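You operate a simulated robot arm through the tools that you are given. There is no shell and no other tool.

You run a simulated robot arm. Do the job below in one go: nothing can be reset, and whatever is moved stays where it is left.

## Task
Put things in order on the top of the cloth table. At the end: the white bottle (marked "Q423") from the top of the cloth table stands where the small purple brush stood; the teal cup stands where the silver steel strainer stood; the small purple brush stands where the teal cup stood; the silver steel strainer from the top of the cloth table stands on top of the blue tray; whatever was shut is shut again. Leave all else as you found it, and nothing knocked over.

The check looks at the end state, three seconds after you hand in, the way a careful person would. Anything else that was tipped, shoved, dropped, spilled or broken makes it a failure. Flat cloth is picked up by pressing the open fingertips on it (5 to 10 N) and closing them slowly along it; thin cloth reads only 2 to 8 mm in the jaws.

## Robot
A 6-joint arm with a two-finger parallel gripper, fixed in place. Base frame: the origin is on the floor under the middle of its stand, x ahead of it, y to its left, z up; the work surface is at about z = 80. Readings come in cm, degrees, newtons and seconds.
With the tool pointing down near the work surface it reaches from about 26 to 68 cm from the base axis. Its first joint turns from -66.0 to 66.0 degrees. Payload 2.9 kg.
The tool frame sits at the grasp point between the pads (the TCP): z along the fingers, y along the line on which they close. The tips reach 3 cm beyond it. Largest opening 11 cm; finger width 2, thickness 1; the body of the gripper, 4.8 by 11.2 cm, starts 5.5 cm behind the TCP.
Orientation is that of the tool frame in the base frame, as a unit quaternion [w, x, y, z]. With the fingers straight down and closing along the base's y, the tool's x points along the base's -x, its y along +y and its z along -z.

## Interface
- The arm moves only by the tool nudge_tool. Its argument "series" is a list of rows, each a list of 7 numbers: the shift along the base's x, y, z in units of 30 mm (1.0 is 30 mm), then the turn, a rotation vector about the base's x, y, z in units of 4 degrees (1.0 is 4 degrees), then the gripper command, from -1 (shut) to 1 (fully open), values between in proportion. In form: [[dx, dy, dz, ax, ay, az, claw], ...]. A call has 1 to 20 rows; each row shifts and turns the commanded pose from where the row before left it. A call with a number of a shift or a turn outside -1 to 1 is refused whole. Each row takes 0.2 s and may step no farther than 5 cm and 8.6 degrees from the row before; otherwise, or with a gripper value out of range, the whole call is refused. Where a pose cannot be reached the arm comes as near as it can. A force on the tool above 40 N (or 10 N above the force at the start of the call, whichever is more), or a blocked arm, ends the call early, and 0.2 s more pass. The fingers move at their own pace (about 10.8 cm/s each) and stop on an object; they squeeze with about 44 N. The grip force told is the motor's: it shows also when the fingers shut on nothing. Time passes only in rows, and 0.2 s behind the last, so rows that do not move let the fingers close. It gives the time, the measured TCP pose, the force on the tool (base axes), the opening and the grip force at its end, in the units of the frame above (readings bear some noise), with the torque about the TCP (base axes, N m) and any sound that the robot's microphone picked up, and new pictures: "pictures" is both (left out), scene, wrist or none.
- Cameras (640 x 400 px; columns grow to the right, rows downward): "scene" is fixed at [5.93, 41.52, 140.2]; the picture's right is [-0.91, -0.42, 0.00], its down [-0.17, 0.36, -0.92] and it looks along [0.38, -0.83, -0.40] (base axes); focal length 342 px, centre (320, 200). "wrist" rides on the gripper at [7.2, 1.7, -10.3] in the tool frame; the picture's right is [-0.23, 0.97, 0.00], its down [-0.76, -0.18, -0.62] and it looks along [-0.61, -0.14, 0.78] (tool axes); focal length 222 px, centre (320, 200). There is no depth. A picture from a camera that has moved, and an enlarged one, comes with that camera's place and axes in the base frame and with its lens.
- enlarge(camera, box): a new picture of the part [left, top, right, bottom] of that camera's present view, enlarged. The clock stands still meanwhile.
- hand_in(): hands the job in; it is judged then, once.

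Places have to be worked out from the pictures, the camera data and where the tool is seen. Open the gripper and draw the arm clear of the work before you hand the job in, unless the task says otherwise.

The tools are called after "Call:" as a command line: name --pt "numbers of a row" for each row, then --argument value for the rest, lists and objects as JSON in quotes. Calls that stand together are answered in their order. nudge_tool: Moves the arm, as the interface text tells. Its arguments: {"type":"object","properties":{"series":{"type":"array","items":{"type":"array","items":{"type":"number"}}},"pictures":{"type":"string","enum":["both","scene","wrist","none"]}},"required":["series"]} The other tools are called the same way: enlarge (camera, box) takes an enlarged picture of a part of a camera's view; hand_in () hands the job in.

At the start:

```text
time: 0.0
eef_pos: [30.36, -34.34, 117.3]
ee_rot: [0.001, 0.0, 1.0, -0.001]
ft_force: [-0.2, 0.1, 0.4]
torque: [0.03, -0.03, 0.01]
grip_width: 11.0
finger_force: 0.0
```

scene: 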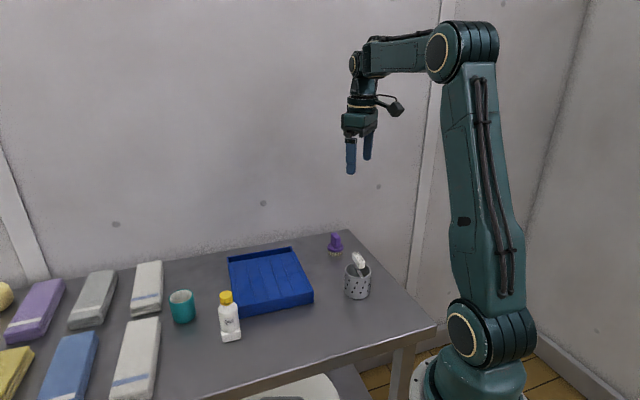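
wrist: 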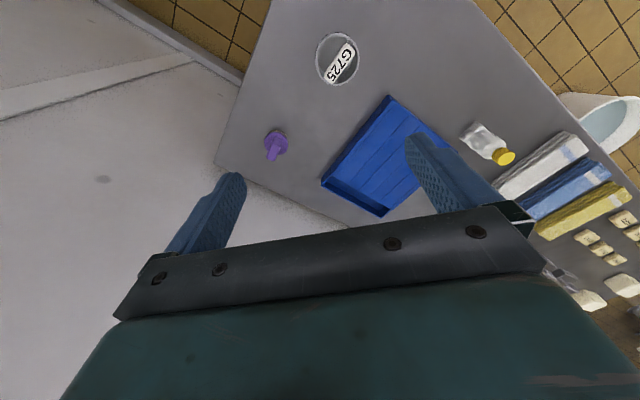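

I start by looking closely at the table in both views to identify the objects and their markings.

Call:
enlarge --camera "scene" --box '[160, 220, 400, 370]'

Call:
enlarge --camera "scene" --box '[0, 230, 240, 400]'

Call:
enlarge --camera "wrist" --box '[200, 0, 640, 275]'

```text
2.67 times, centred on (280, 295) of scene
camera zoom: at [5.93, 41.52, 140.2], right [-0.91, -0.42, 0.0], down [-0.17, 0.36, -0.92], along [0.38, -0.83, -0.4], focal length 912 px, centre (427, -53)
```

zoom: 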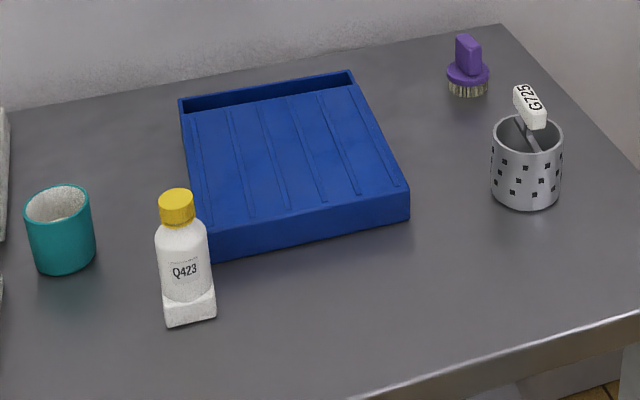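

```text
2.35 times, centred on (120, 315) of scene
camera zoom: at [5.93, 41.52, 140.2], right [-0.91, -0.42, 0.0], down [-0.17, 0.36, -0.92], along [0.38, -0.83, -0.4], focal length 805 px, centre (791, -71)
```

zoom: 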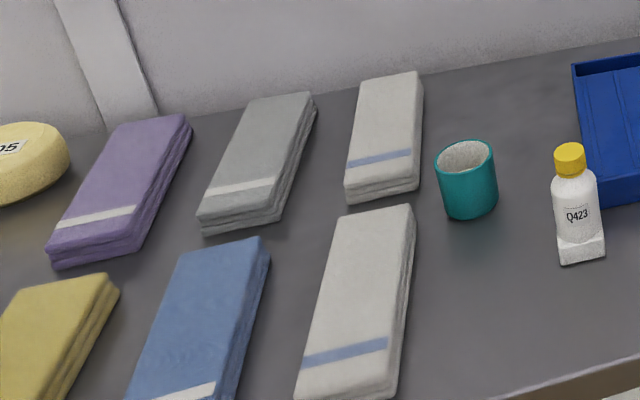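

```text
1.45 times, centred on (420, 138) of wrist
camera zoom: at [23.16, -32.73, 127.63], right [0.23, 0.97, 0.0], down [0.76, -0.18, 0.62], along [0.61, -0.14, -0.78], focal length 323 px, centre (174, 291)
```

zoom: 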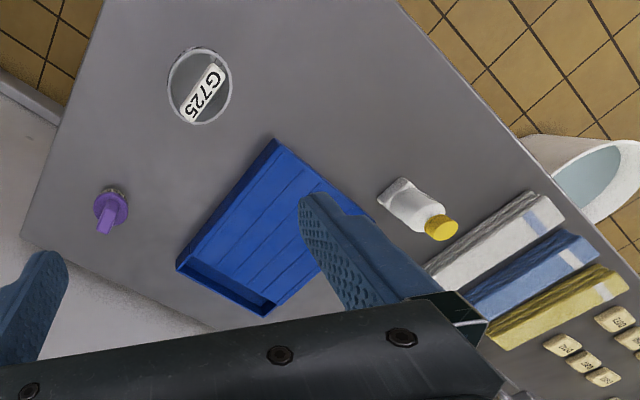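

The strainer (perforated can with the G725 handle) sits near (28, -31), the brush near (41, -46), the cup near (64, -4) and the bottle near (49, -4). The tray is centred near (52, -25). I lower the tool towards the strainer for a closer wrist view, staying well above its handle.

Call:
nudge_tool --pt "-0.242 0.186 -0.961 0 0 0 1" --pt "-0.242 0.186 -0.961 0 0 0 1" --pt "-0.242 0.186 -0.961 0 0 0 1" --pt "-0.242 0.186 -0.961 0 0 0 1" --pt "-0.242 0.186 -0.961 0 0 0 1" --pt "-0.242 0.186 -0.961 0 0 0 1" --pictures "both"

```text
time: 1.4
eef_pos: [25.92, -30.88, 99.72]
ee_rot: [0.0, 0.0, 1.0, 0.0]
ft_force: [0.5, -0.1, 0.3]
torque: [-0.01, 0.05, 0.01]
grip_width: 10.98
finger_force: 0.0
camera wrist: at [18.74, -29.19, 110.19], right [0.23, 0.97, 0.0], down [0.76, -0.18, 0.62], along [0.61, -0.14, -0.78], focal length 222 px, centre (320, 200)
```

scene: 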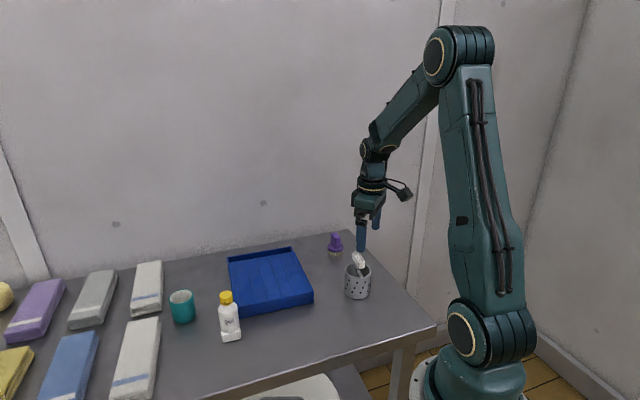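
wrist: 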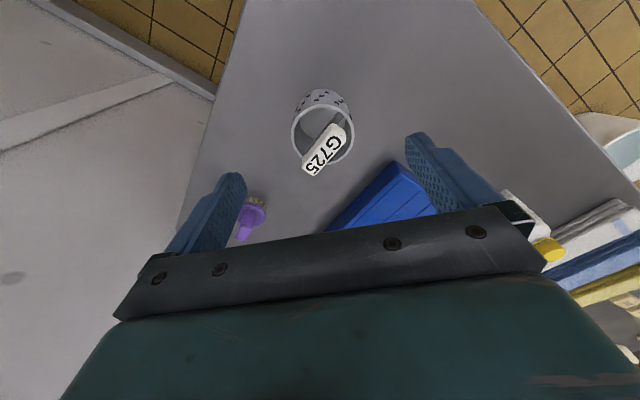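

Call:
enlarge --camera "wrist" --box '[260, 70, 400, 190]'

Call:
enlarge --camera "scene" --box '[310, 220, 410, 310]'

Call:
enlarge --camera "scene" --box '[220, 230, 330, 320]'

```text
3.33 times, centred on (330, 130) of wrist
camera zoom: at [18.74, -29.19, 110.19], right [0.23, 0.97, 0.0], down [0.76, -0.18, 0.62], along [0.61, -0.14, -0.78], focal length 740 px, centre (287, 433)
```

zoom: 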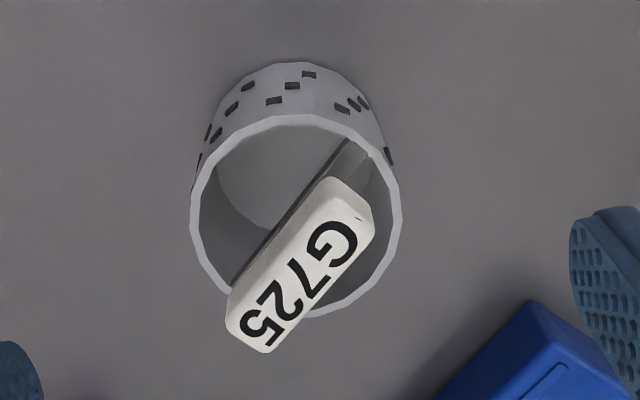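

```text
4.44 times, centred on (360, 265) of scene
camera zoom: at [5.93, 41.52, 140.2], right [-0.91, -0.42, 0.0], down [-0.17, 0.36, -0.92], along [0.38, -0.83, -0.4], focal length 1521 px, centre (142, -89)
```

zoom: 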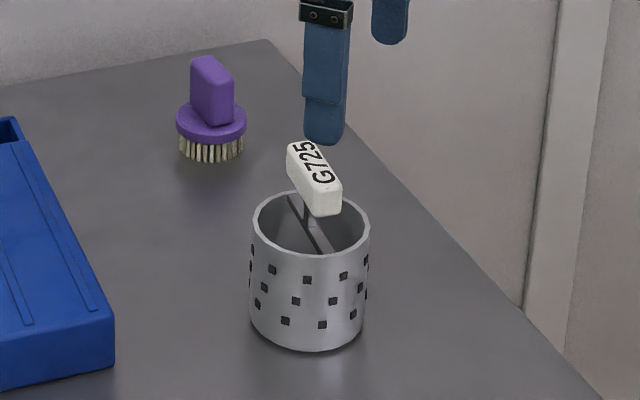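

```text
4.44 times, centred on (275, 275) of scene
camera zoom: at [5.93, 41.52, 140.2], right [-0.91, -0.42, 0.0], down [-0.17, 0.36, -0.92], along [0.38, -0.83, -0.4], focal length 1521 px, centre (520, -133)
```

zoom: 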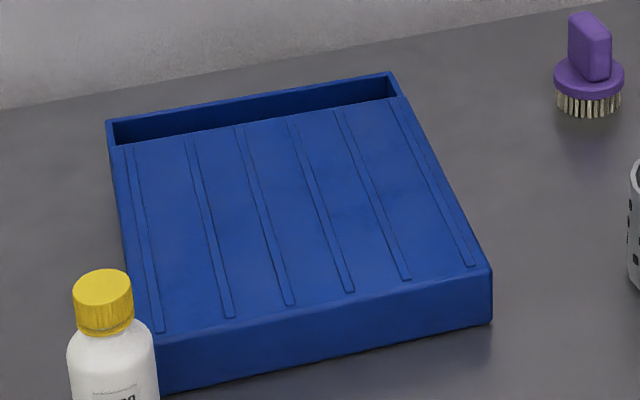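

The strainer is a perforated cup (about 7 cm wide, rim near z 87) with a bar handle centred above it at z 90, lying roughly along the table's -48° direction. I turn the tool -47° so that it closes across the handle, and centre over (28.0, -30.9).

Call:
nudge_tool --pt "0.058 0 0 0 0 -0.979 1" --pt "0.058 0 0 0 0 -0.979 1" --pt "0.058 0 0 0 0 -0.979 1" --pt "0.058 0 0 0 0 -0.979 1" --pt "0.058 0 0 0 0 -0.979 1" --pt "0.058 0 0 0 0 -0.979 1" --pt "0.058 0 0 0 0 -0.979 1" --pt "0.058 0 0 0 0 -0.979 1" --pt "0.058 0 0 0 0 -0.979 1" --pt "0.058 0 0 0 0 -0.979 1" --pt "0.058 0 0 0 0 -0.979 1" --pt "0.058 0 0 0 0 -0.979 1" --pictures "both"

```text
time: 4.0
eef_pos: [27.98, -31.01, 100.03]
ee_rot: [0.0, 0.399, 0.917, 0.0]
ft_force: [0.0, -0.6, 0.3]
torque: [0.02, -0.02, -0.03]
grip_width: 11.0
finger_force: 0.1
camera wrist: at [24.35, -24.58, 110.35], right [0.87, 0.5, 0.0], down [0.39, -0.68, 0.62], along [0.31, -0.54, -0.78], focal length 222 px, centre (320, 200)
```

scene: 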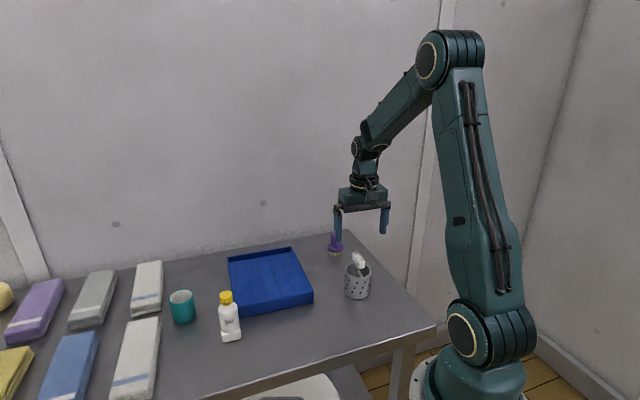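
wrist: 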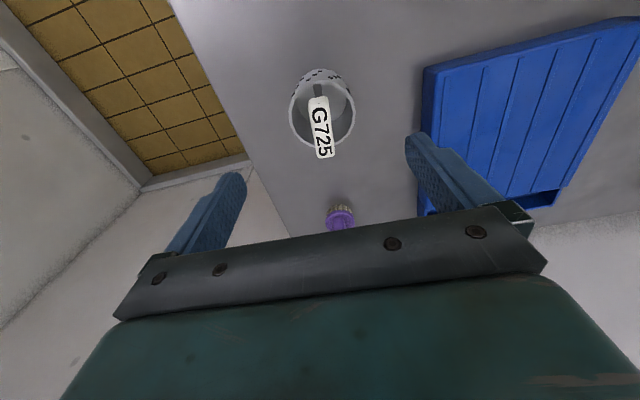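

Call:
enlarge --camera "wrist" --box '[260, 50, 400, 240]'

Call:
enlarge --camera "wrist" --box '[400, 0, 640, 220]'

```text
2.11 times, centred on (330, 145) of wrist
camera zoom: at [24.35, -24.58, 110.35], right [0.87, 0.5, 0.0], down [0.39, -0.68, 0.62], along [0.31, -0.54, -0.78], focal length 468 px, centre (299, 316)
```

zoom: 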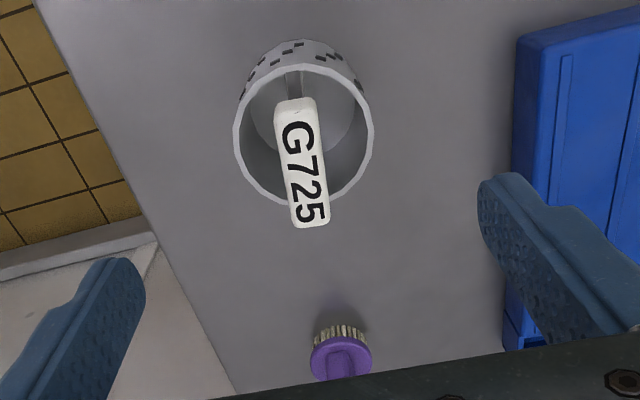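

```text
1.82 times, centred on (520, 110) of wrist
camera zoom: at [24.35, -24.58, 110.35], right [0.87, 0.5, 0.0], down [0.39, -0.68, 0.62], along [0.31, -0.54, -0.78], focal length 404 px, centre (-44, 364)
```

zoom: 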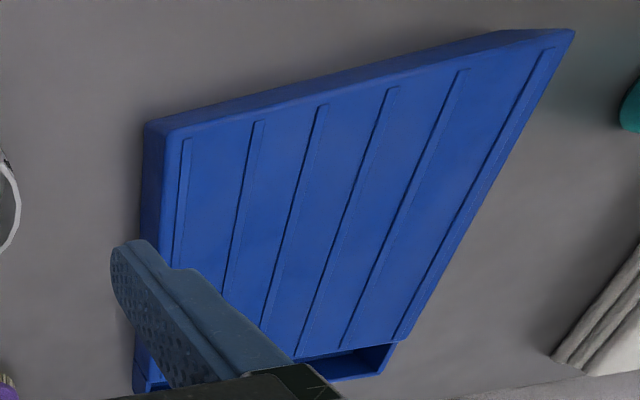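

Both views agree the strainer's centre is at about (28.1, -30.85), with the handle top near z 91. I lower to z 87, so the tips reach z 84 outside the cup and the gripper body clears the handle.

Call:
nudge_tool --pt "0.02 0.03 -0.55 0 0 0 1" --pt "0.02 0.03 -0.55 0 0 0 1" --pt "0 0 -0.55 0 0 0 1" --pt "0 0 -0.55 0 0 0 1" --pt "0 0 -0.55 0 0 0 1" --pt "0 0 -0.55 0 0 0 1" --pt "0 0 -0.55 0 0 0 1" --pt "0 0 -0.48 0 0 0 1" --pictures "both"

```text
time: 5.8
eef_pos: [28.2, -30.82, 86.97]
ee_rot: [0.0, 0.399, 0.917, 0.0]
ft_force: [0.1, 0.1, -0.2]
torque: [0.0, 0.01, -0.01]
grip_width: 11.0
finger_force: 0.0
camera wrist: at [24.49, -24.45, 97.32], right [0.87, 0.5, 0.0], down [0.39, -0.68, 0.62], along [0.31, -0.54, -0.78], focal length 222 px, centre (320, 200)
```

scene: 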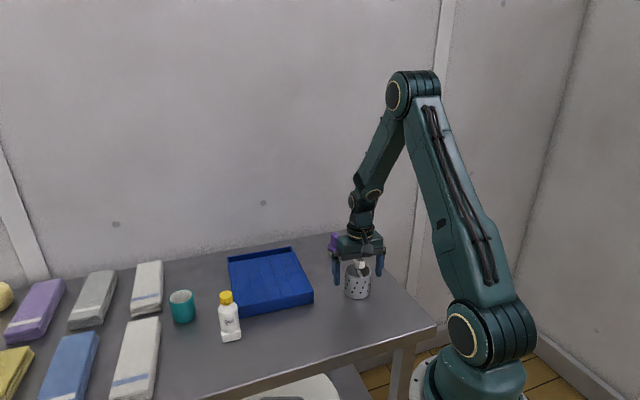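
wrist: 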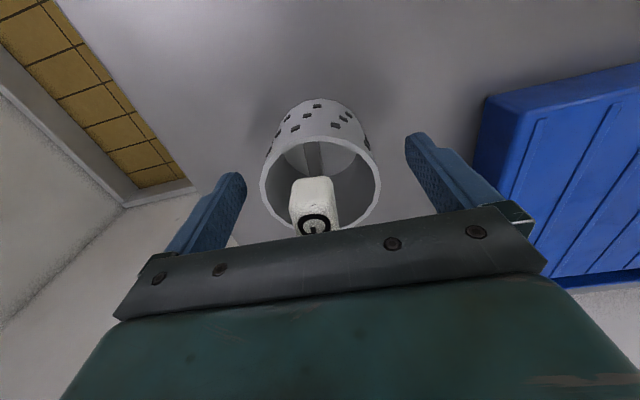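

No contact force, and the fingers straddle the strainer evenly. I close the gripper on it.

Call:
nudge_tool --pt "0 0 0 0 0 0 -1" --pt "0 0 0 0 0 0 -1" --pt "0 0 0 0 0 0 -1" --pt "0 0 0 0 0 0 -1" --pictures "wrist"

```text
time: 6.8
eef_pos: [28.09, -30.91, 87.01]
ee_rot: [0.001, 0.399, 0.917, -0.001]
ft_force: [0.3, 0.3, -0.1]
torque: [0.01, 0.0, 0.01]
grip_width: 6.71
finger_force: 44.3
camera wrist: at [24.5, -24.45, 97.34], right [0.87, 0.5, 0.0], down [0.39, -0.68, 0.62], along [0.31, -0.54, -0.78], focal length 222 px, centre (320, 200)
```

wrist: 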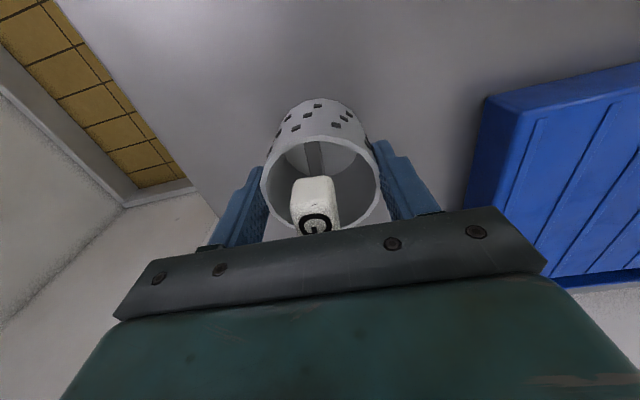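

The grip reads 6.71 cm at 44 N, so the strainer is held. I lift it straight up 10 cm and check.

Call:
nudge_tool --pt "0 0 0.3 0 0 0 -1" --pt "0 0 0.6 0 0 0 -1" --pt "0 0 0.8 0 0 0 -1" --pt "0 0 0.8 0 0 0 -1" --pt "0 0 0.6 0 0 0 -1" --pt "0 0 0.3 0 0 0 -1" --pictures "both"

```text
time: 8.2
eef_pos: [28.24, -30.89, 97.27]
ee_rot: [0.0, 0.398, 0.917, 0.0]
ft_force: [0.6, -0.2, -1.6]
torque: [-0.01, -0.01, 0.01]
grip_width: 6.7
finger_force: 44.2
camera wrist: at [24.52, -24.48, 107.59], right [0.87, 0.5, 0.0], down [0.39, -0.68, 0.62], along [0.31, -0.54, -0.78], focal length 222 px, centre (320, 200)
```

scene: 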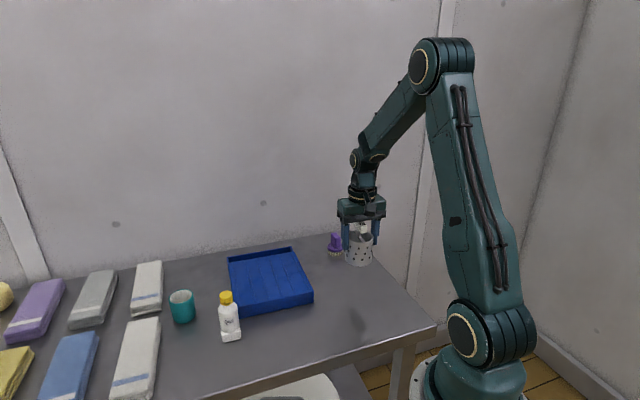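
wrist: 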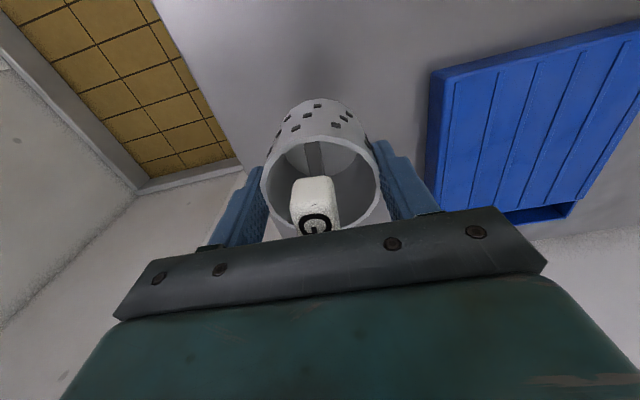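

The strainer weighs about 1.6 N and is lifted cleanly. I move it partway towards the tray at the same height, to view the tray's ribs and corners from the wrist.

Call:
nudge_tool --pt "0.3 0.3 0.1 0 0 0 -1" --pt "0.656 0.606 0 0 0 0 -1" --pt "0.656 0.606 0 0 0 0 -1" --pt "0.656 0.606 0 0 0 0 -1" --pt "0.656 0.606 0 0 0 0 -1" --pt "0.656 0.606 0 0 0 0 -1" --pt "0.3 0.3 0 0 0 0 -1" --pictures "both"

```text
time: 9.8
eef_pos: [39.83, -20.06, 97.49]
ee_rot: [0.001, 0.4, 0.917, 0.0]
ft_force: [0.4, 0.1, -1.1]
torque: [0.0, 0.0, 0.03]
grip_width: 6.67
finger_force: 44.0
camera wrist: at [36.18, -13.55, 107.81], right [0.87, 0.5, 0.0], down [0.39, -0.68, 0.62], along [0.31, -0.54, -0.78], focal length 222 px, centre (320, 200)
```

scene: 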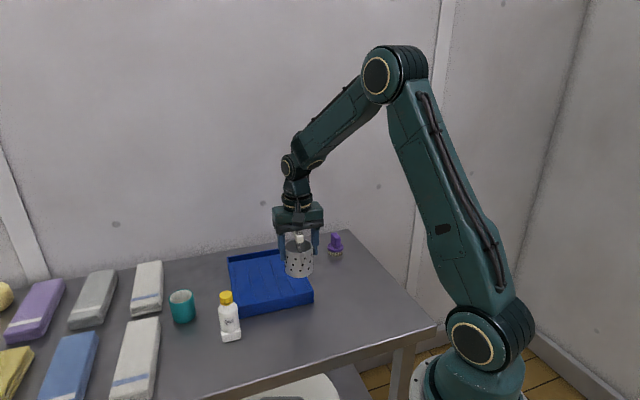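
wrist: 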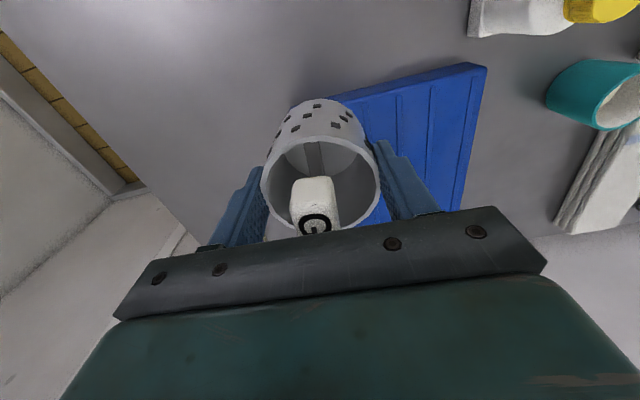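

The tray's centre line between the middle ribs runs from about (44.4, -15.8) to (57.1, -29.4), so the middle of the ribbed surface is near (50.7, -22.6). I move there at the same height.

Call:
nudge_tool --pt "0.4 -0.09 0 0 0 0 -1" --pt "0.7 -0.16 0 0 0 0 -1" --pt "0.8 -0.19 0 0 0 0 -1" --pt "0.8 -0.19 0 0 0 0 -1" --pt "0.6 -0.14 0 0 0 0 -1" --pt "0.3 -0.07 0 0 0 0 -1" --pictures "both"

Call:
enlarge --camera "scene" --box '[210, 190, 330, 320]'

```text
time: 11.2
eef_pos: [50.44, -22.65, 97.69]
ee_rot: [0.0, 0.399, 0.917, 0.0]
ft_force: [0.1, -0.1, -0.2]
torque: [0.03, 0.03, -0.04]
grip_width: 6.68
finger_force: 44.4
camera wrist: at [46.91, -16.12, 107.95], right [0.87, 0.5, 0.0], down [0.39, -0.68, 0.62], along [0.31, -0.54, -0.78], focal length 222 px, centre (320, 200)
```

scene: 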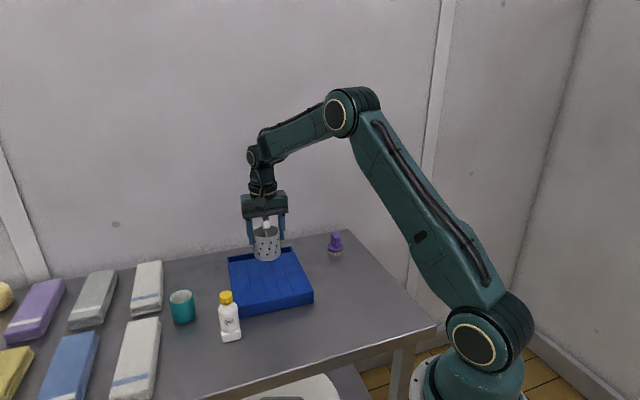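
wrist: 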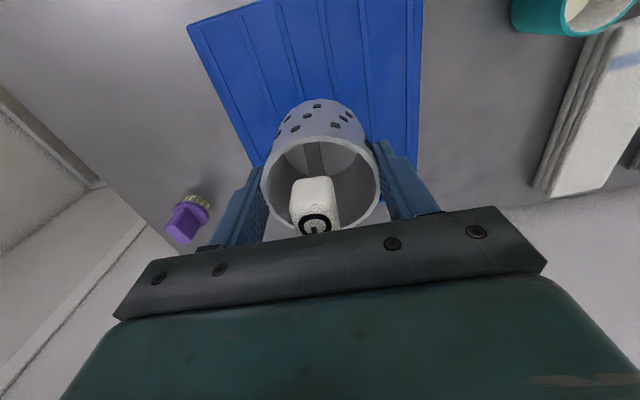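

```text
3.08 times, centred on (270, 255) of scene
camera zoom: at [5.93, 41.52, 140.2], right [-0.91, -0.42, 0.0], down [-0.17, 0.36, -0.92], along [0.38, -0.83, -0.4], focal length 1053 px, centre (474, 31)
```

zoom: 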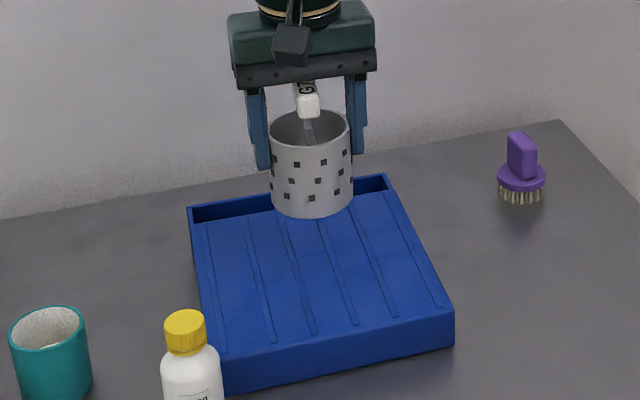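

The strainer is centred over the tray, with its base at about z 90.7. I go down to about 92, then feel for contact in small steps.

Call:
nudge_tool --pt "0.05 0.02 -0.3 0 0 0 -1" --pt "0 0 -0.6 0 0 0 -1" --pt "0 0 -0.5 0 0 0 -1" --pt "0 0 -0.35 0 0 0 -1" --pt "0 0 -0.15 0 0 0 -1" --pictures "scene"

Call:
nudge_tool --pt "0 0 -0.1 0 0 0 -1" --pt "0 0 -0.07 0 0 0 -1" --pictures "none"

```text
time: 12.4
eef_pos: [50.79, -22.42, 91.71]
ee_rot: [0.001, 0.399, 0.917, 0.0]
ft_force: [0.4, 0.6, -1.2]
torque: [-0.01, -0.01, 0.02]
grip_width: 6.65
finger_force: 43.8
```

scene: 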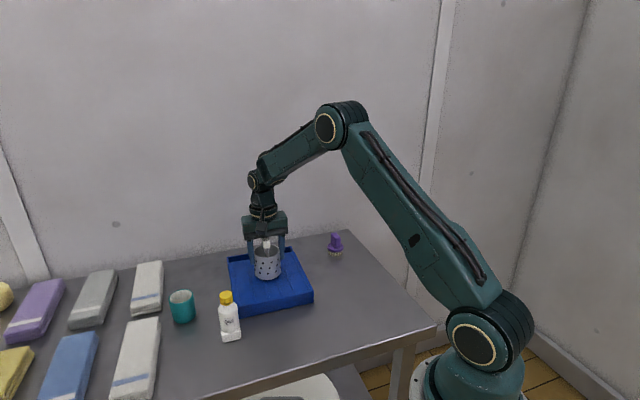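

```text
time: 13.0
eef_pos: [50.89, -22.46, 91.22]
ee_rot: [0.0, 0.398, 0.917, 0.001]
ft_force: [0.1, -0.1, -1.0]
torque: [0.01, 0.01, 0.01]
grip_width: 6.65
finger_force: 44.3
```

No contact yet at z 91.2. I keep going down in small steps.

Call:
nudge_tool --pt "0 0 -0.05 0 0 0 -1" --pt "0 0 -0.05 0 0 0 -1" --pictures "none"

Call:
nudge_tool --pt "0 0 -0.04 0 0 0 -1" --pt "0 0 -0.04 0 0 0 -1" --pictures "scene"

Call:
enlarge --camera "scene" --box '[210, 200, 330, 320]'

```text
time: 13.6
eef_pos: [50.71, -22.36, 91.04]
ee_rot: [0.0, 0.399, 0.917, 0.001]
ft_force: [0.2, 0.1, -1.1]
torque: [-0.01, -0.04, 0.01]
grip_width: 6.68
finger_force: 44.0
```

```text
time: 14.2
eef_pos: [50.8, -22.41, 91.03]
ee_rot: [0.001, 0.399, 0.917, 0.0]
ft_force: [-5.0, 2.3, 14.2]
torque: [0.29, 0.46, -0.07]
grip_width: 6.69
finger_force: 44.3
```

scene: 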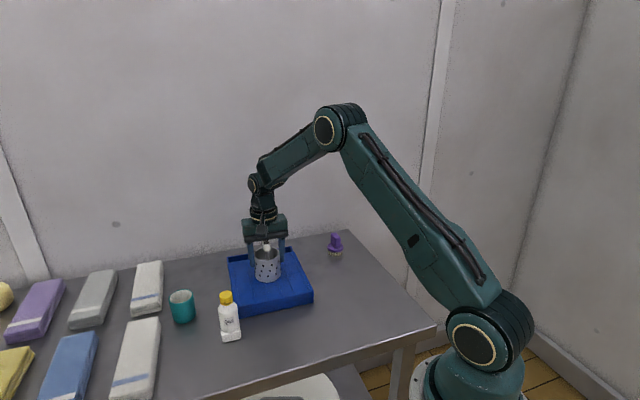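

```text
3.33 times, centred on (270, 260) of scene
camera zoom: at [5.89, 41.54, 140.2], right [-0.91, -0.42, 0.0], down [-0.17, 0.36, -0.92], along [0.38, -0.83, -0.4], focal length 1141 px, centre (487, 0)
```

zoom: 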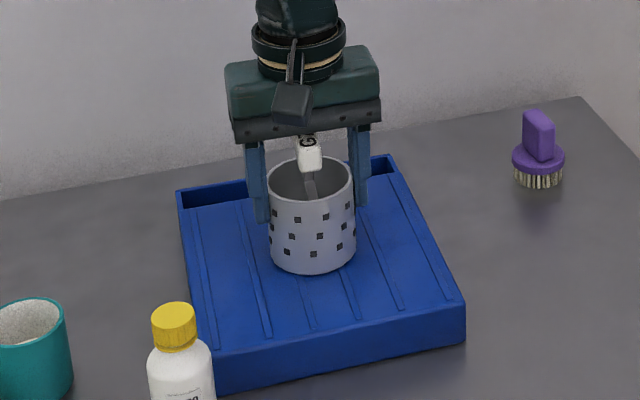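

Contact came at z 91.0 with 14 N, so the tray top is at about z 84 and slopes slightly. I ease the pressure off a little and then open the fingers gently in stages.

Call:
nudge_tool --pt "0 0 0.04 0 0 0 -1" --pt "0 0 0 0 0 0 0.26" --pt "0 0 0 0 0 0 0.34" --pt "0 0 0 0 0 0 0.5" --pt "0 0 0 0 0 0 0.75" --pt "0 0 0 0 0 0 1" --pt "0 0 0 0 0 0 1" --pictures "both"

Call:
enlarge --camera "scene" --box '[210, 200, 330, 320]'

```text
time: 15.8
eef_pos: [50.7, -22.42, 91.03]
ee_rot: [0.0, 0.398, 0.917, 0.0]
ft_force: [-0.6, -0.3, 0.4]
torque: [-0.01, 0.01, 0.02]
grip_width: 11.0
finger_force: 0.1
camera wrist: at [47.1, -15.99, 101.29], right [0.87, 0.5, 0.0], down [0.39, -0.68, 0.62], along [0.31, -0.54, -0.78], focal length 222 px, centre (320, 200)
```

scene: 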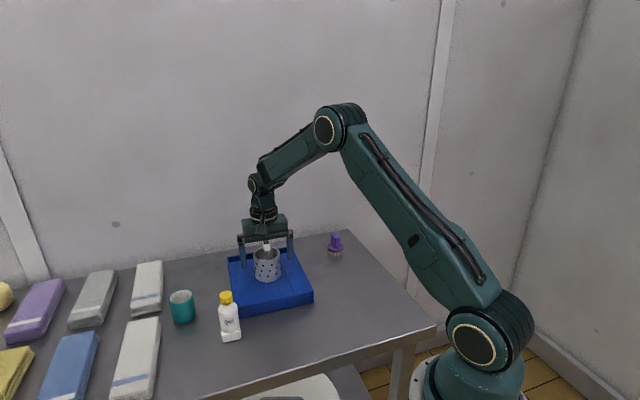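
wrist: 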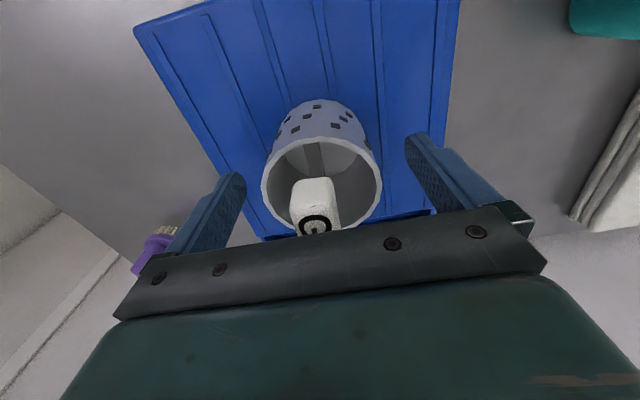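

```text
3.33 times, centred on (270, 260) of scene
camera zoom: at [5.93, 41.52, 140.2], right [-0.91, -0.42, 0.0], down [-0.17, 0.36, -0.92], along [0.38, -0.83, -0.4], focal length 1141 px, centre (487, 0)
```

zoom: 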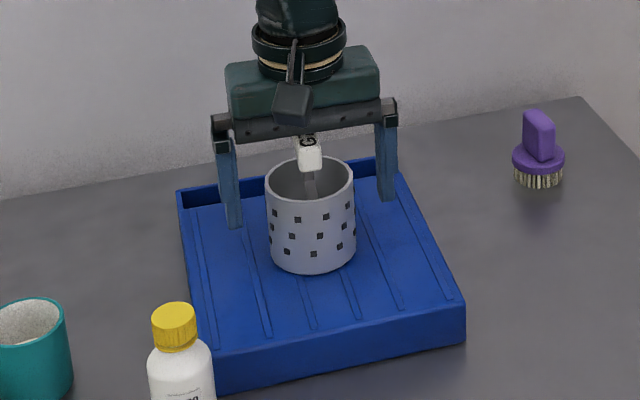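

The strainer stands freely on the tray. I raise the open gripper clear of its handle, then travel towards the cup while turning +90° so that the fingers will close along the towels' edge, away from the towels.

Call:
nudge_tool --pt "0 0 0.4 0 0 0 1" --pt "0 0 0.9 0 0 0 1" --pt "0 0 1 0 0 0 1" --pt "0 0 1 0 0 0 1" --pt "0 0 0.9 0 0 0 1" --pt "0 0 0.4 0 0 0 1" --pt "0.126 0.229 0 0 0 0.978 1" --pt "0.126 0.229 0 0 0 0.978 1" --pt "0.126 0.229 0 0 0 0.978 1" --pt "0.126 0.229 0 0 0 0.978 1" --pt "0.126 0.229 0 0 0 0.978 1" --pt "0.126 0.229 0 0 0 0.978 1" --pt "0.126 0.229 0 0 0 0.978 1" --pt "0.126 0.229 0 0 0 0.978 1" --pt "0.126 0.229 0 0 0 0.978 1" --pt "0.126 0.229 0 0 0 0.978 1" --pt "0.126 0.229 0 0 0 0.978 1" --pictures "scene"

Call:
nudge_tool --pt "0.126 0.229 -0.1 0 0 0.978 1" --pt "0.126 0.229 -0.1 0 0 0.978 1" --pt "0.126 0.229 -0.1 0 0 0.978 1" --pt "0.126 0.229 -0.1 0 0 0.978 1" --pt "0.126 0.229 -0.1 0 0 0.978 1" --pt "0.126 0.229 -0.1 0 0 0.978 1" --pt "0.126 0.229 -0.1 0 0 0.978 1" --pt "0.126 0.229 -0.1 0 0 0.978 1" --pt "0.126 0.229 -0.1 0 0 0.978 1" --pt "0.126 0.229 -0.1 0 0 0.978 1" --pt "0.126 0.229 -0.1 0 0 0.978 1" --pt "0.126 0.229 -0.1 0 0 0.978 1" --pictures "both"

```text
time: 19.4
eef_pos: [54.94, -14.82, 104.58]
ee_rot: [0.0, 0.034, 0.999, 0.0]
ft_force: [-0.9, 1.2, -0.5]
torque: [0.0, 0.02, 0.01]
grip_width: 11.0
finger_force: 0.0
```

scene: 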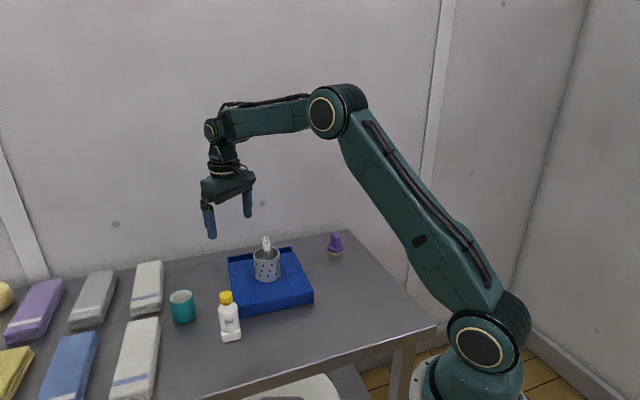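

```text
time: 22.0
eef_pos: [59.52, -6.49, 101.13]
ee_rot: [0.0, -0.366, 0.931, 0.0]
ft_force: [-0.3, -0.4, -0.9]
torque: [0.04, -0.01, 0.01]
grip_width: 10.99
finger_force: 0.0
camera wrist: at [53.08, -10.28, 111.42], right [-0.5, 0.87, 0.0], down [0.68, 0.39, 0.62], along [0.54, 0.31, -0.78], focal length 222 px, centre (320, 200)
```

scene: 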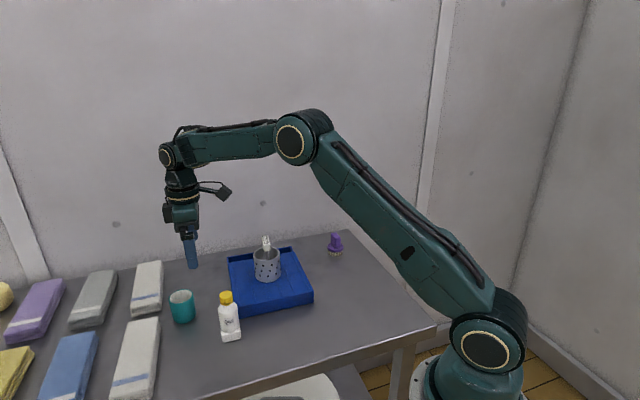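
wrist: 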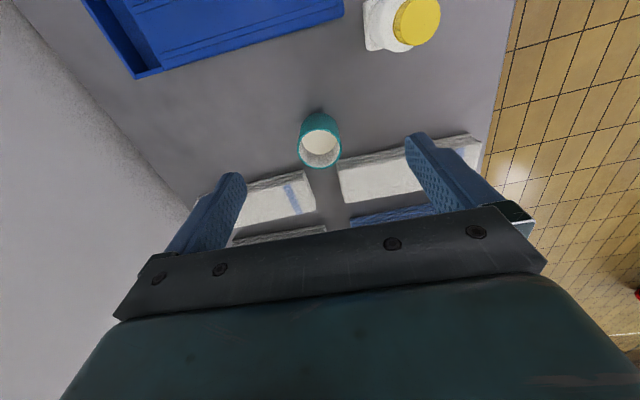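

Call:
enlarge --camera "wrist" --box '[260, 80, 380, 200]'

Call:
enlarge --camera "scene" --box '[110, 240, 250, 360]'

Call:
enlarge --camera "scene" --box '[210, 220, 350, 320]'

```text
3.33 times, centred on (320, 140) of wrist
camera zoom: at [53.08, -10.28, 111.42], right [-0.5, 0.87, 0.0], down [0.68, 0.39, 0.62], along [0.54, 0.31, -0.78], focal length 740 px, centre (320, 400)
```

zoom: 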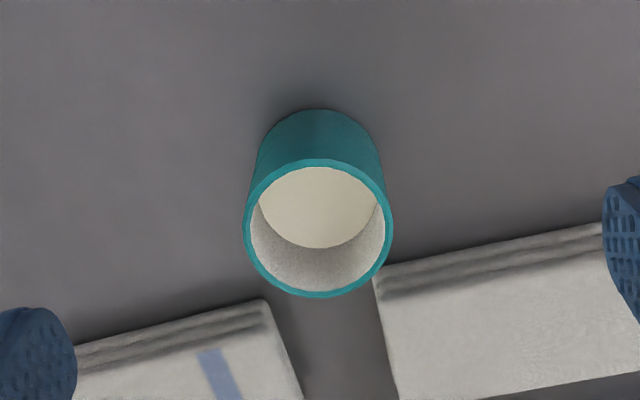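

```text
3.33 times, centred on (180, 300) of scene
camera zoom: at [5.93, 41.52, 140.2], right [-0.91, -0.42, 0.0], down [-0.17, 0.36, -0.92], along [0.38, -0.83, -0.4], focal length 1141 px, centre (787, -133)
```

zoom: 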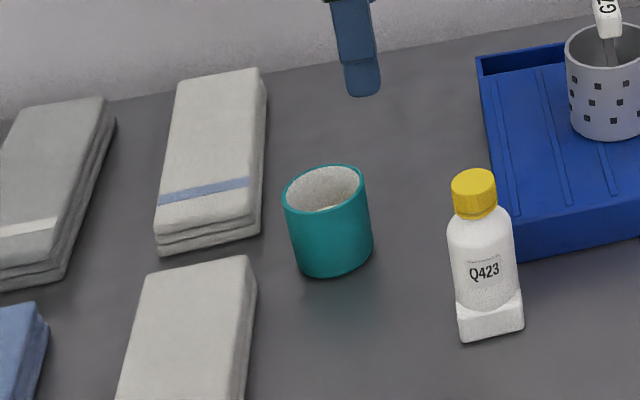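

```text
4.00 times, centred on (280, 270) of scene
camera zoom: at [5.93, 41.52, 140.2], right [-0.91, -0.42, 0.0], down [-0.17, 0.36, -0.92], along [0.38, -0.83, -0.4], focal length 1369 px, centre (480, -80)
```

zoom: 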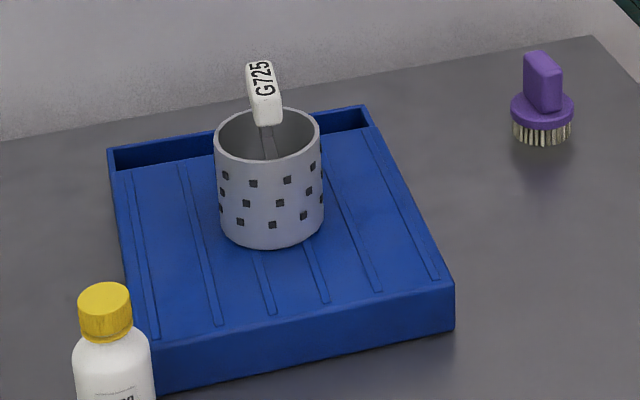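

The cup's centre works out to (63.4, -4.2) from both cameras, with the rim near z 86.2 and a width of about 5.7 cm. I centre over it and come down to z 93 to verify the alignment.

Call:
nudge_tool --pt "0.4 0.24 0 0 0 0 1" --pt "0.5 0.3 0 0 0 0 1" --pt "0.393 0.223 -0.4 0 0 0 1" --pt "0 0 -0.8 0 0 0 1" --pt "0 0 -0.8 0 0 0 1" --pt "0 0 -0.5 0 0 0 1" --pt "0 0 -0.2 0 0 0 1" --pictures "both"

```text
time: 23.6
eef_pos: [63.43, -4.35, 93.1]
ee_rot: [0.0, -0.366, 0.931, 0.0]
ft_force: [0.4, 0.2, -0.5]
torque: [-0.02, -0.02, 0.02]
grip_width: 11.02
finger_force: 0.0
camera wrist: at [56.96, -8.02, 103.41], right [-0.5, 0.87, 0.0], down [0.68, 0.39, 0.62], along [0.54, 0.31, -0.78], focal length 222 px, centre (320, 200)
```

scene: 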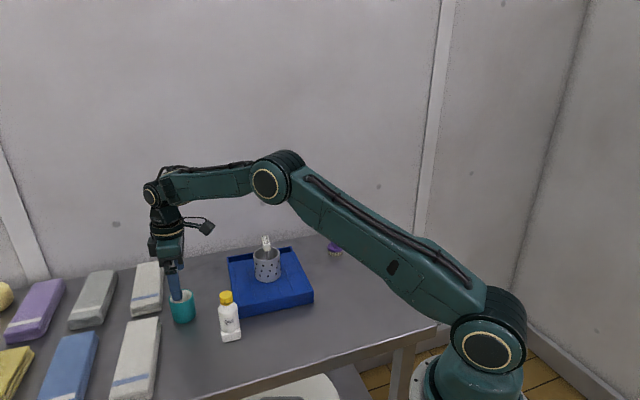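
wrist: 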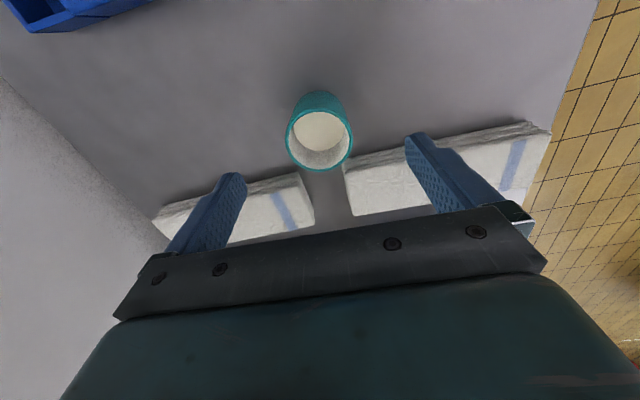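

The cup is centred between the fingers. I descend to z 85, tips at 82.

Call:
nudge_tool --pt "-0.02 -0.02 -0.4 0 0 0 1" --pt "-0.02 -0.01 -0.6 0 0 0 1" --pt "0 0 -0.6 0 0 0 1" --pt "0 0 -0.6 0 0 0 1" --pt "0 0 -0.35 0 0 0 1" --pt "0 0 -0.15 0 0 0 1" --pictures "both"

```text
time: 25.0
eef_pos: [63.37, -4.18, 85.0]
ee_rot: [0.0, -0.366, 0.931, 0.0]
ft_force: [1.0, -0.4, 0.3]
torque: [-0.01, -0.02, -0.03]
grip_width: 11.01
finger_force: 0.0
camera wrist: at [56.94, -7.96, 95.27], right [-0.5, 0.87, 0.0], down [0.68, 0.39, 0.62], along [0.54, 0.31, -0.78], focal length 222 px, centre (320, 200)
```

scene: 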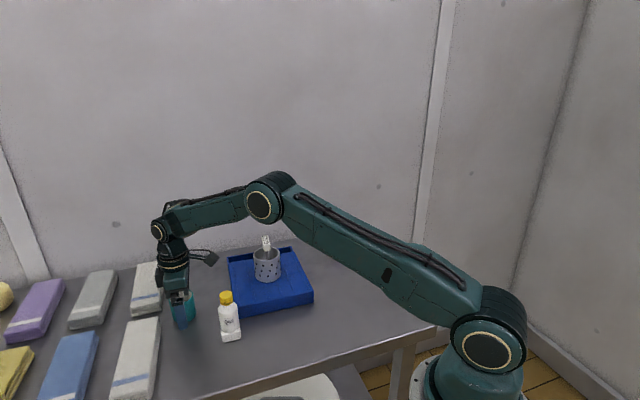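
wrist: 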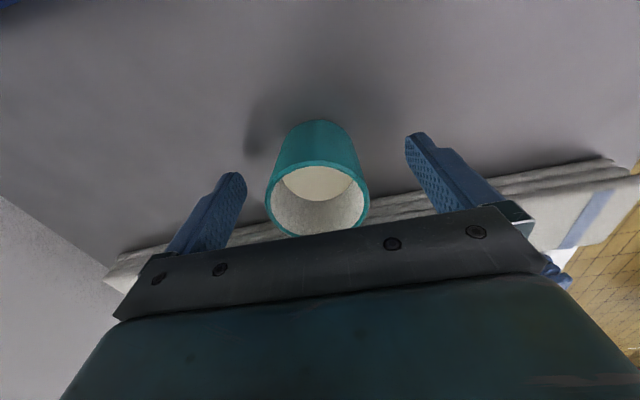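

The fingers are on either side of the cup with no contact. I close on it.

Call:
nudge_tool --pt "0 0 0 0 0 0 0.2" --pt "0 0 0 0 0 0 -0.2" --pt "0 0 0 0 0 0 -1" --pt "0 0 0 0 0 0 -1" --pt "0 0 0 0 0 0 -1" --pictures "wrist"

```text
time: 26.2
eef_pos: [63.28, -4.23, 84.86]
ee_rot: [0.001, -0.366, 0.931, 0.0]
ft_force: [-0.4, 0.2, 0.6]
torque: [0.0, 0.03, -0.02]
grip_width: 5.43
finger_force: 43.8
camera wrist: at [56.94, -7.97, 95.29], right [-0.5, 0.87, 0.0], down [0.68, 0.39, 0.62], along [0.54, 0.31, -0.78], focal length 222 px, centre (320, 200)
```

wrist: 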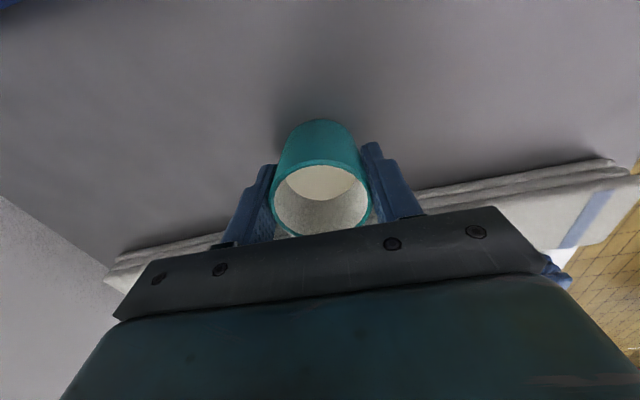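

The cup is held at 5.43 cm, with its centre about (63.25, -4.3), which becomes the brush's target. I lift it gently to z 103.

Call:
nudge_tool --pt "0 0 0.2 0 0 0 -1" --pt "0 0 0.4 0 0 0 -1" --pt "0 0 0.6 0 0 0 -1" --pt "0 0 0.8 0 0 0 -1" --pt "0 0 0.9 0 0 0 -1" --pt "0 0 0.9 0 0 0 -1" --pt "0 0 0.9 0 0 0 -1" --pt "0 0 0.7 0 0 0 -1" --pt "0 0 0.4 0 0 0 -1" --pt "0 0 0.2 0 0 0 -1" --pictures "both"

```text
time: 28.4
eef_pos: [63.18, -4.32, 102.93]
ee_rot: [0.0, -0.365, 0.931, -0.001]
ft_force: [0.1, 0.0, -1.8]
torque: [0.0, 0.0, 0.01]
grip_width: 5.42
finger_force: 43.8
camera wrist: at [56.88, -8.04, 113.31], right [-0.5, 0.87, 0.0], down [0.68, 0.39, 0.62], along [0.54, 0.31, -0.78], focal length 222 px, centre (320, 200)
```

scene: 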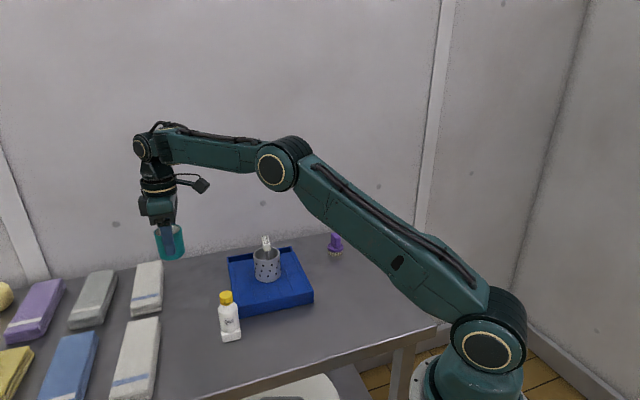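
wrist: 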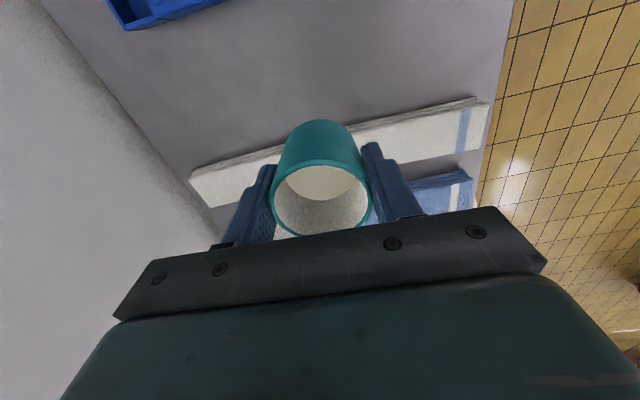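

The cup is up clear. I carry it at this height towards the strainer's old place (28.1, -30.9), turning back -90° along the way.

Call:
nudge_tool --pt "-0.25 -0.19 0 0 0 -0.5 -1" --pt "-0.509 -0.388 0 0 0 -0.978 -1" --pt "-0.509 -0.388 0 0 0 -0.978 -1" --pt "-0.509 -0.388 0 0 0 -0.978 -1" --pt "-0.509 -0.388 0 0 0 -0.978 -1" --pt "-0.509 -0.388 0 0 0 -0.978 -1" --pt "-0.509 -0.388 0 0 0 -0.978 -1" --pt "-0.509 -0.388 0 0 0 -0.978 -1" --pt "-0.509 -0.388 0 0 0 -0.978 -1" --pt "-0.509 -0.388 0 0 0 -0.978 -1" --pt "-0.509 -0.388 0 0 0 -0.978 -1" --pt "-0.509 -0.388 0 0 0 -0.978 -1" --pt "-0.25 -0.19 0 0 0 -0.5 -1" --pictures "scene"

```text
time: 31.2
eef_pos: [45.1, -18.24, 102.79]
ee_rot: [0.001, 0.036, 0.999, 0.0]
ft_force: [0.1, 0.7, -1.9]
torque: [0.04, 0.03, -0.01]
grip_width: 5.44
finger_force: 44.3
```

scene: 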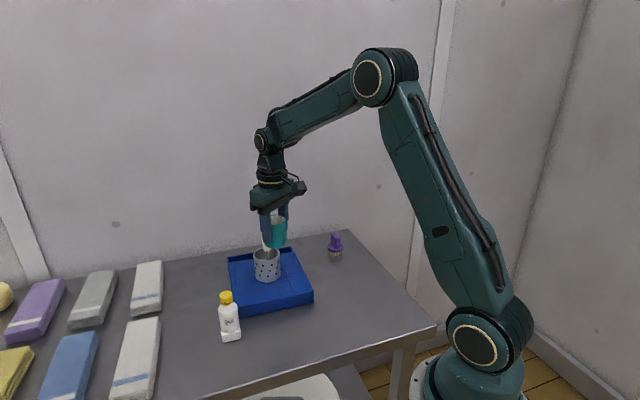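

Call:
nudge_tool --pt "-0.25 -0.19 0 0 0 -0.5 -1" --pt "-0.469 -0.354 0 0 0 -0.93 -1" --pt "-0.469 -0.354 0 0 0 -0.93 -1" --pt "-0.469 -0.354 0 0 0 -0.93 -1" --pt "-0.469 -0.354 0 0 0 -0.93 -1" --pt "-0.469 -0.354 0 0 0 -0.93 -1" --pt "-0.469 -0.354 0 0 0 -0.93 -1" --pt "-0.469 -0.354 0 0 0 -0.93 -1" --pt "-0.469 -0.354 0 0 0 -0.93 -1" --pt "-0.469 -0.354 0 0 0 -0.93 -1" --pt "-0.469 -0.354 0 0 0 -0.93 -1" --pt "-0.469 -0.354 0 0 0 -0.93 -1" --pt "-0.25 -0.19 0 0 0 -0.5 -1" --pictures "both"

```text
time: 34.0
eef_pos: [27.95, -31.0, 102.82]
ee_rot: [0.001, 0.416, 0.91, 0.0]
ft_force: [-0.6, 0.7, -1.8]
torque: [0.02, 0.01, 0.0]
grip_width: 5.44
finger_force: 43.7
camera wrist: at [24.54, -24.54, 113.15], right [0.88, 0.47, 0.0], down [0.36, -0.69, 0.62], along [0.29, -0.55, -0.78], focal length 222 px, centre (320, 200)
```

scene: 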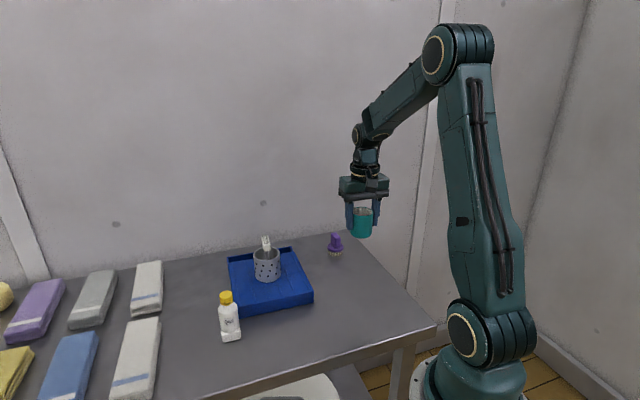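
wrist: 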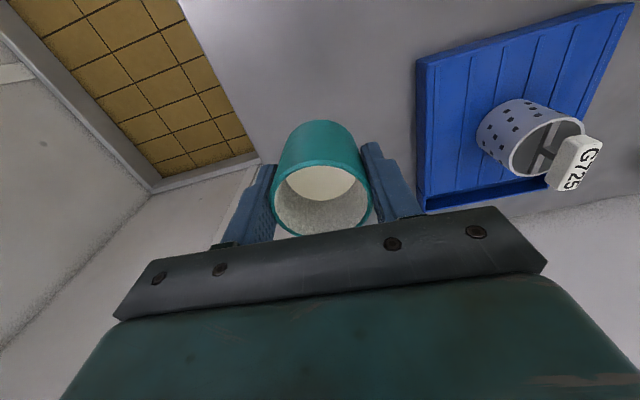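

The cup is over the strainer's old place. I lower it to about 1 cm above the table, then feel for contact.

Call:
nudge_tool --pt "0.02 0 -0.3 0 0 0 -1" --pt "0.02 0 -0.6 0 0 0 -1" --pt "0 0 -0.8 0 0 0 -1" --pt "0 0 -0.9 0 0 0 -1" --pt "0 0 -0.9 0 0 0 -1" --pt "0 0 -0.8 0 0 0 -1" --pt "0 0 -0.6 0 0 0 -1" --pt "0 0 -0.4 0 0 0 -1" --pt "0 0 -0.25 0 0 0 -1" --pt "0 0 -0.1 0 0 0 -1" --pictures "both"

```text
time: 36.2
eef_pos: [28.03, -31.08, 85.89]
ee_rot: [0.0, 0.414, 0.91, 0.0]
ft_force: [0.1, 0.4, -1.0]
torque: [0.03, -0.02, -0.01]
grip_width: 5.44
finger_force: 44.6
camera wrist: at [24.58, -24.49, 96.27], right [0.88, 0.47, 0.0], down [0.37, -0.69, 0.62], along [0.29, -0.55, -0.78], focal length 222 px, centre (320, 200)
```

scene: 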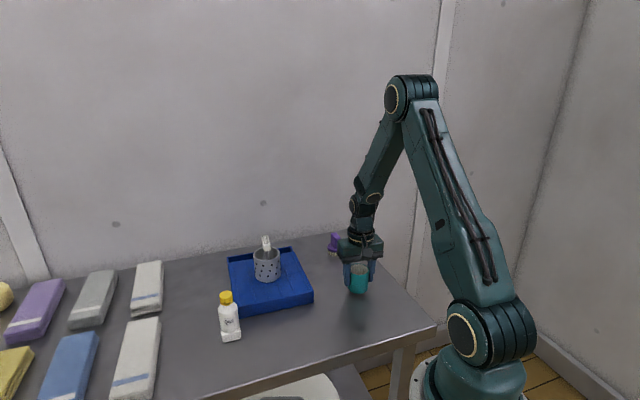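
wrist: 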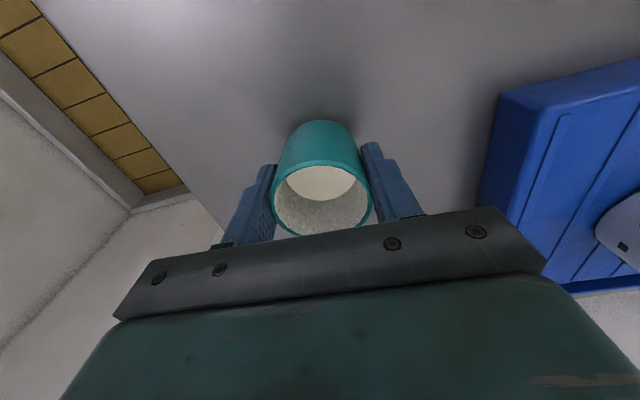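

Call:
nudge_tool --pt "0.02 0.02 -0.12 0 0 0 -1" --pt "0.02 0.02 -0.08 0 0 0 -1" --pt "0 0 -0.05 0 0 0 -1" --pictures "none"

Call:
nudge_tool --pt "0 0 -0.04 0 0 0 -1" --pt "0 0 0 0 0 0 -1" --pictures "none"

```text
time: 37.0
eef_pos: [28.21, -30.98, 85.18]
ee_rot: [0.0, 0.415, 0.91, 0.0]
ft_force: [-0.4, 0.4, -0.9]
torque: [-0.02, 0.02, -0.02]
grip_width: 5.45
finger_force: 44.0
```

```text
time: 37.6
eef_pos: [28.1, -30.96, 85.1]
ee_rot: [0.0, 0.415, 0.91, 0.0]
ft_force: [-0.4, 0.4, -0.4]
torque: [-0.02, 0.02, -0.02]
grip_width: 5.44
finger_force: 44.3
```

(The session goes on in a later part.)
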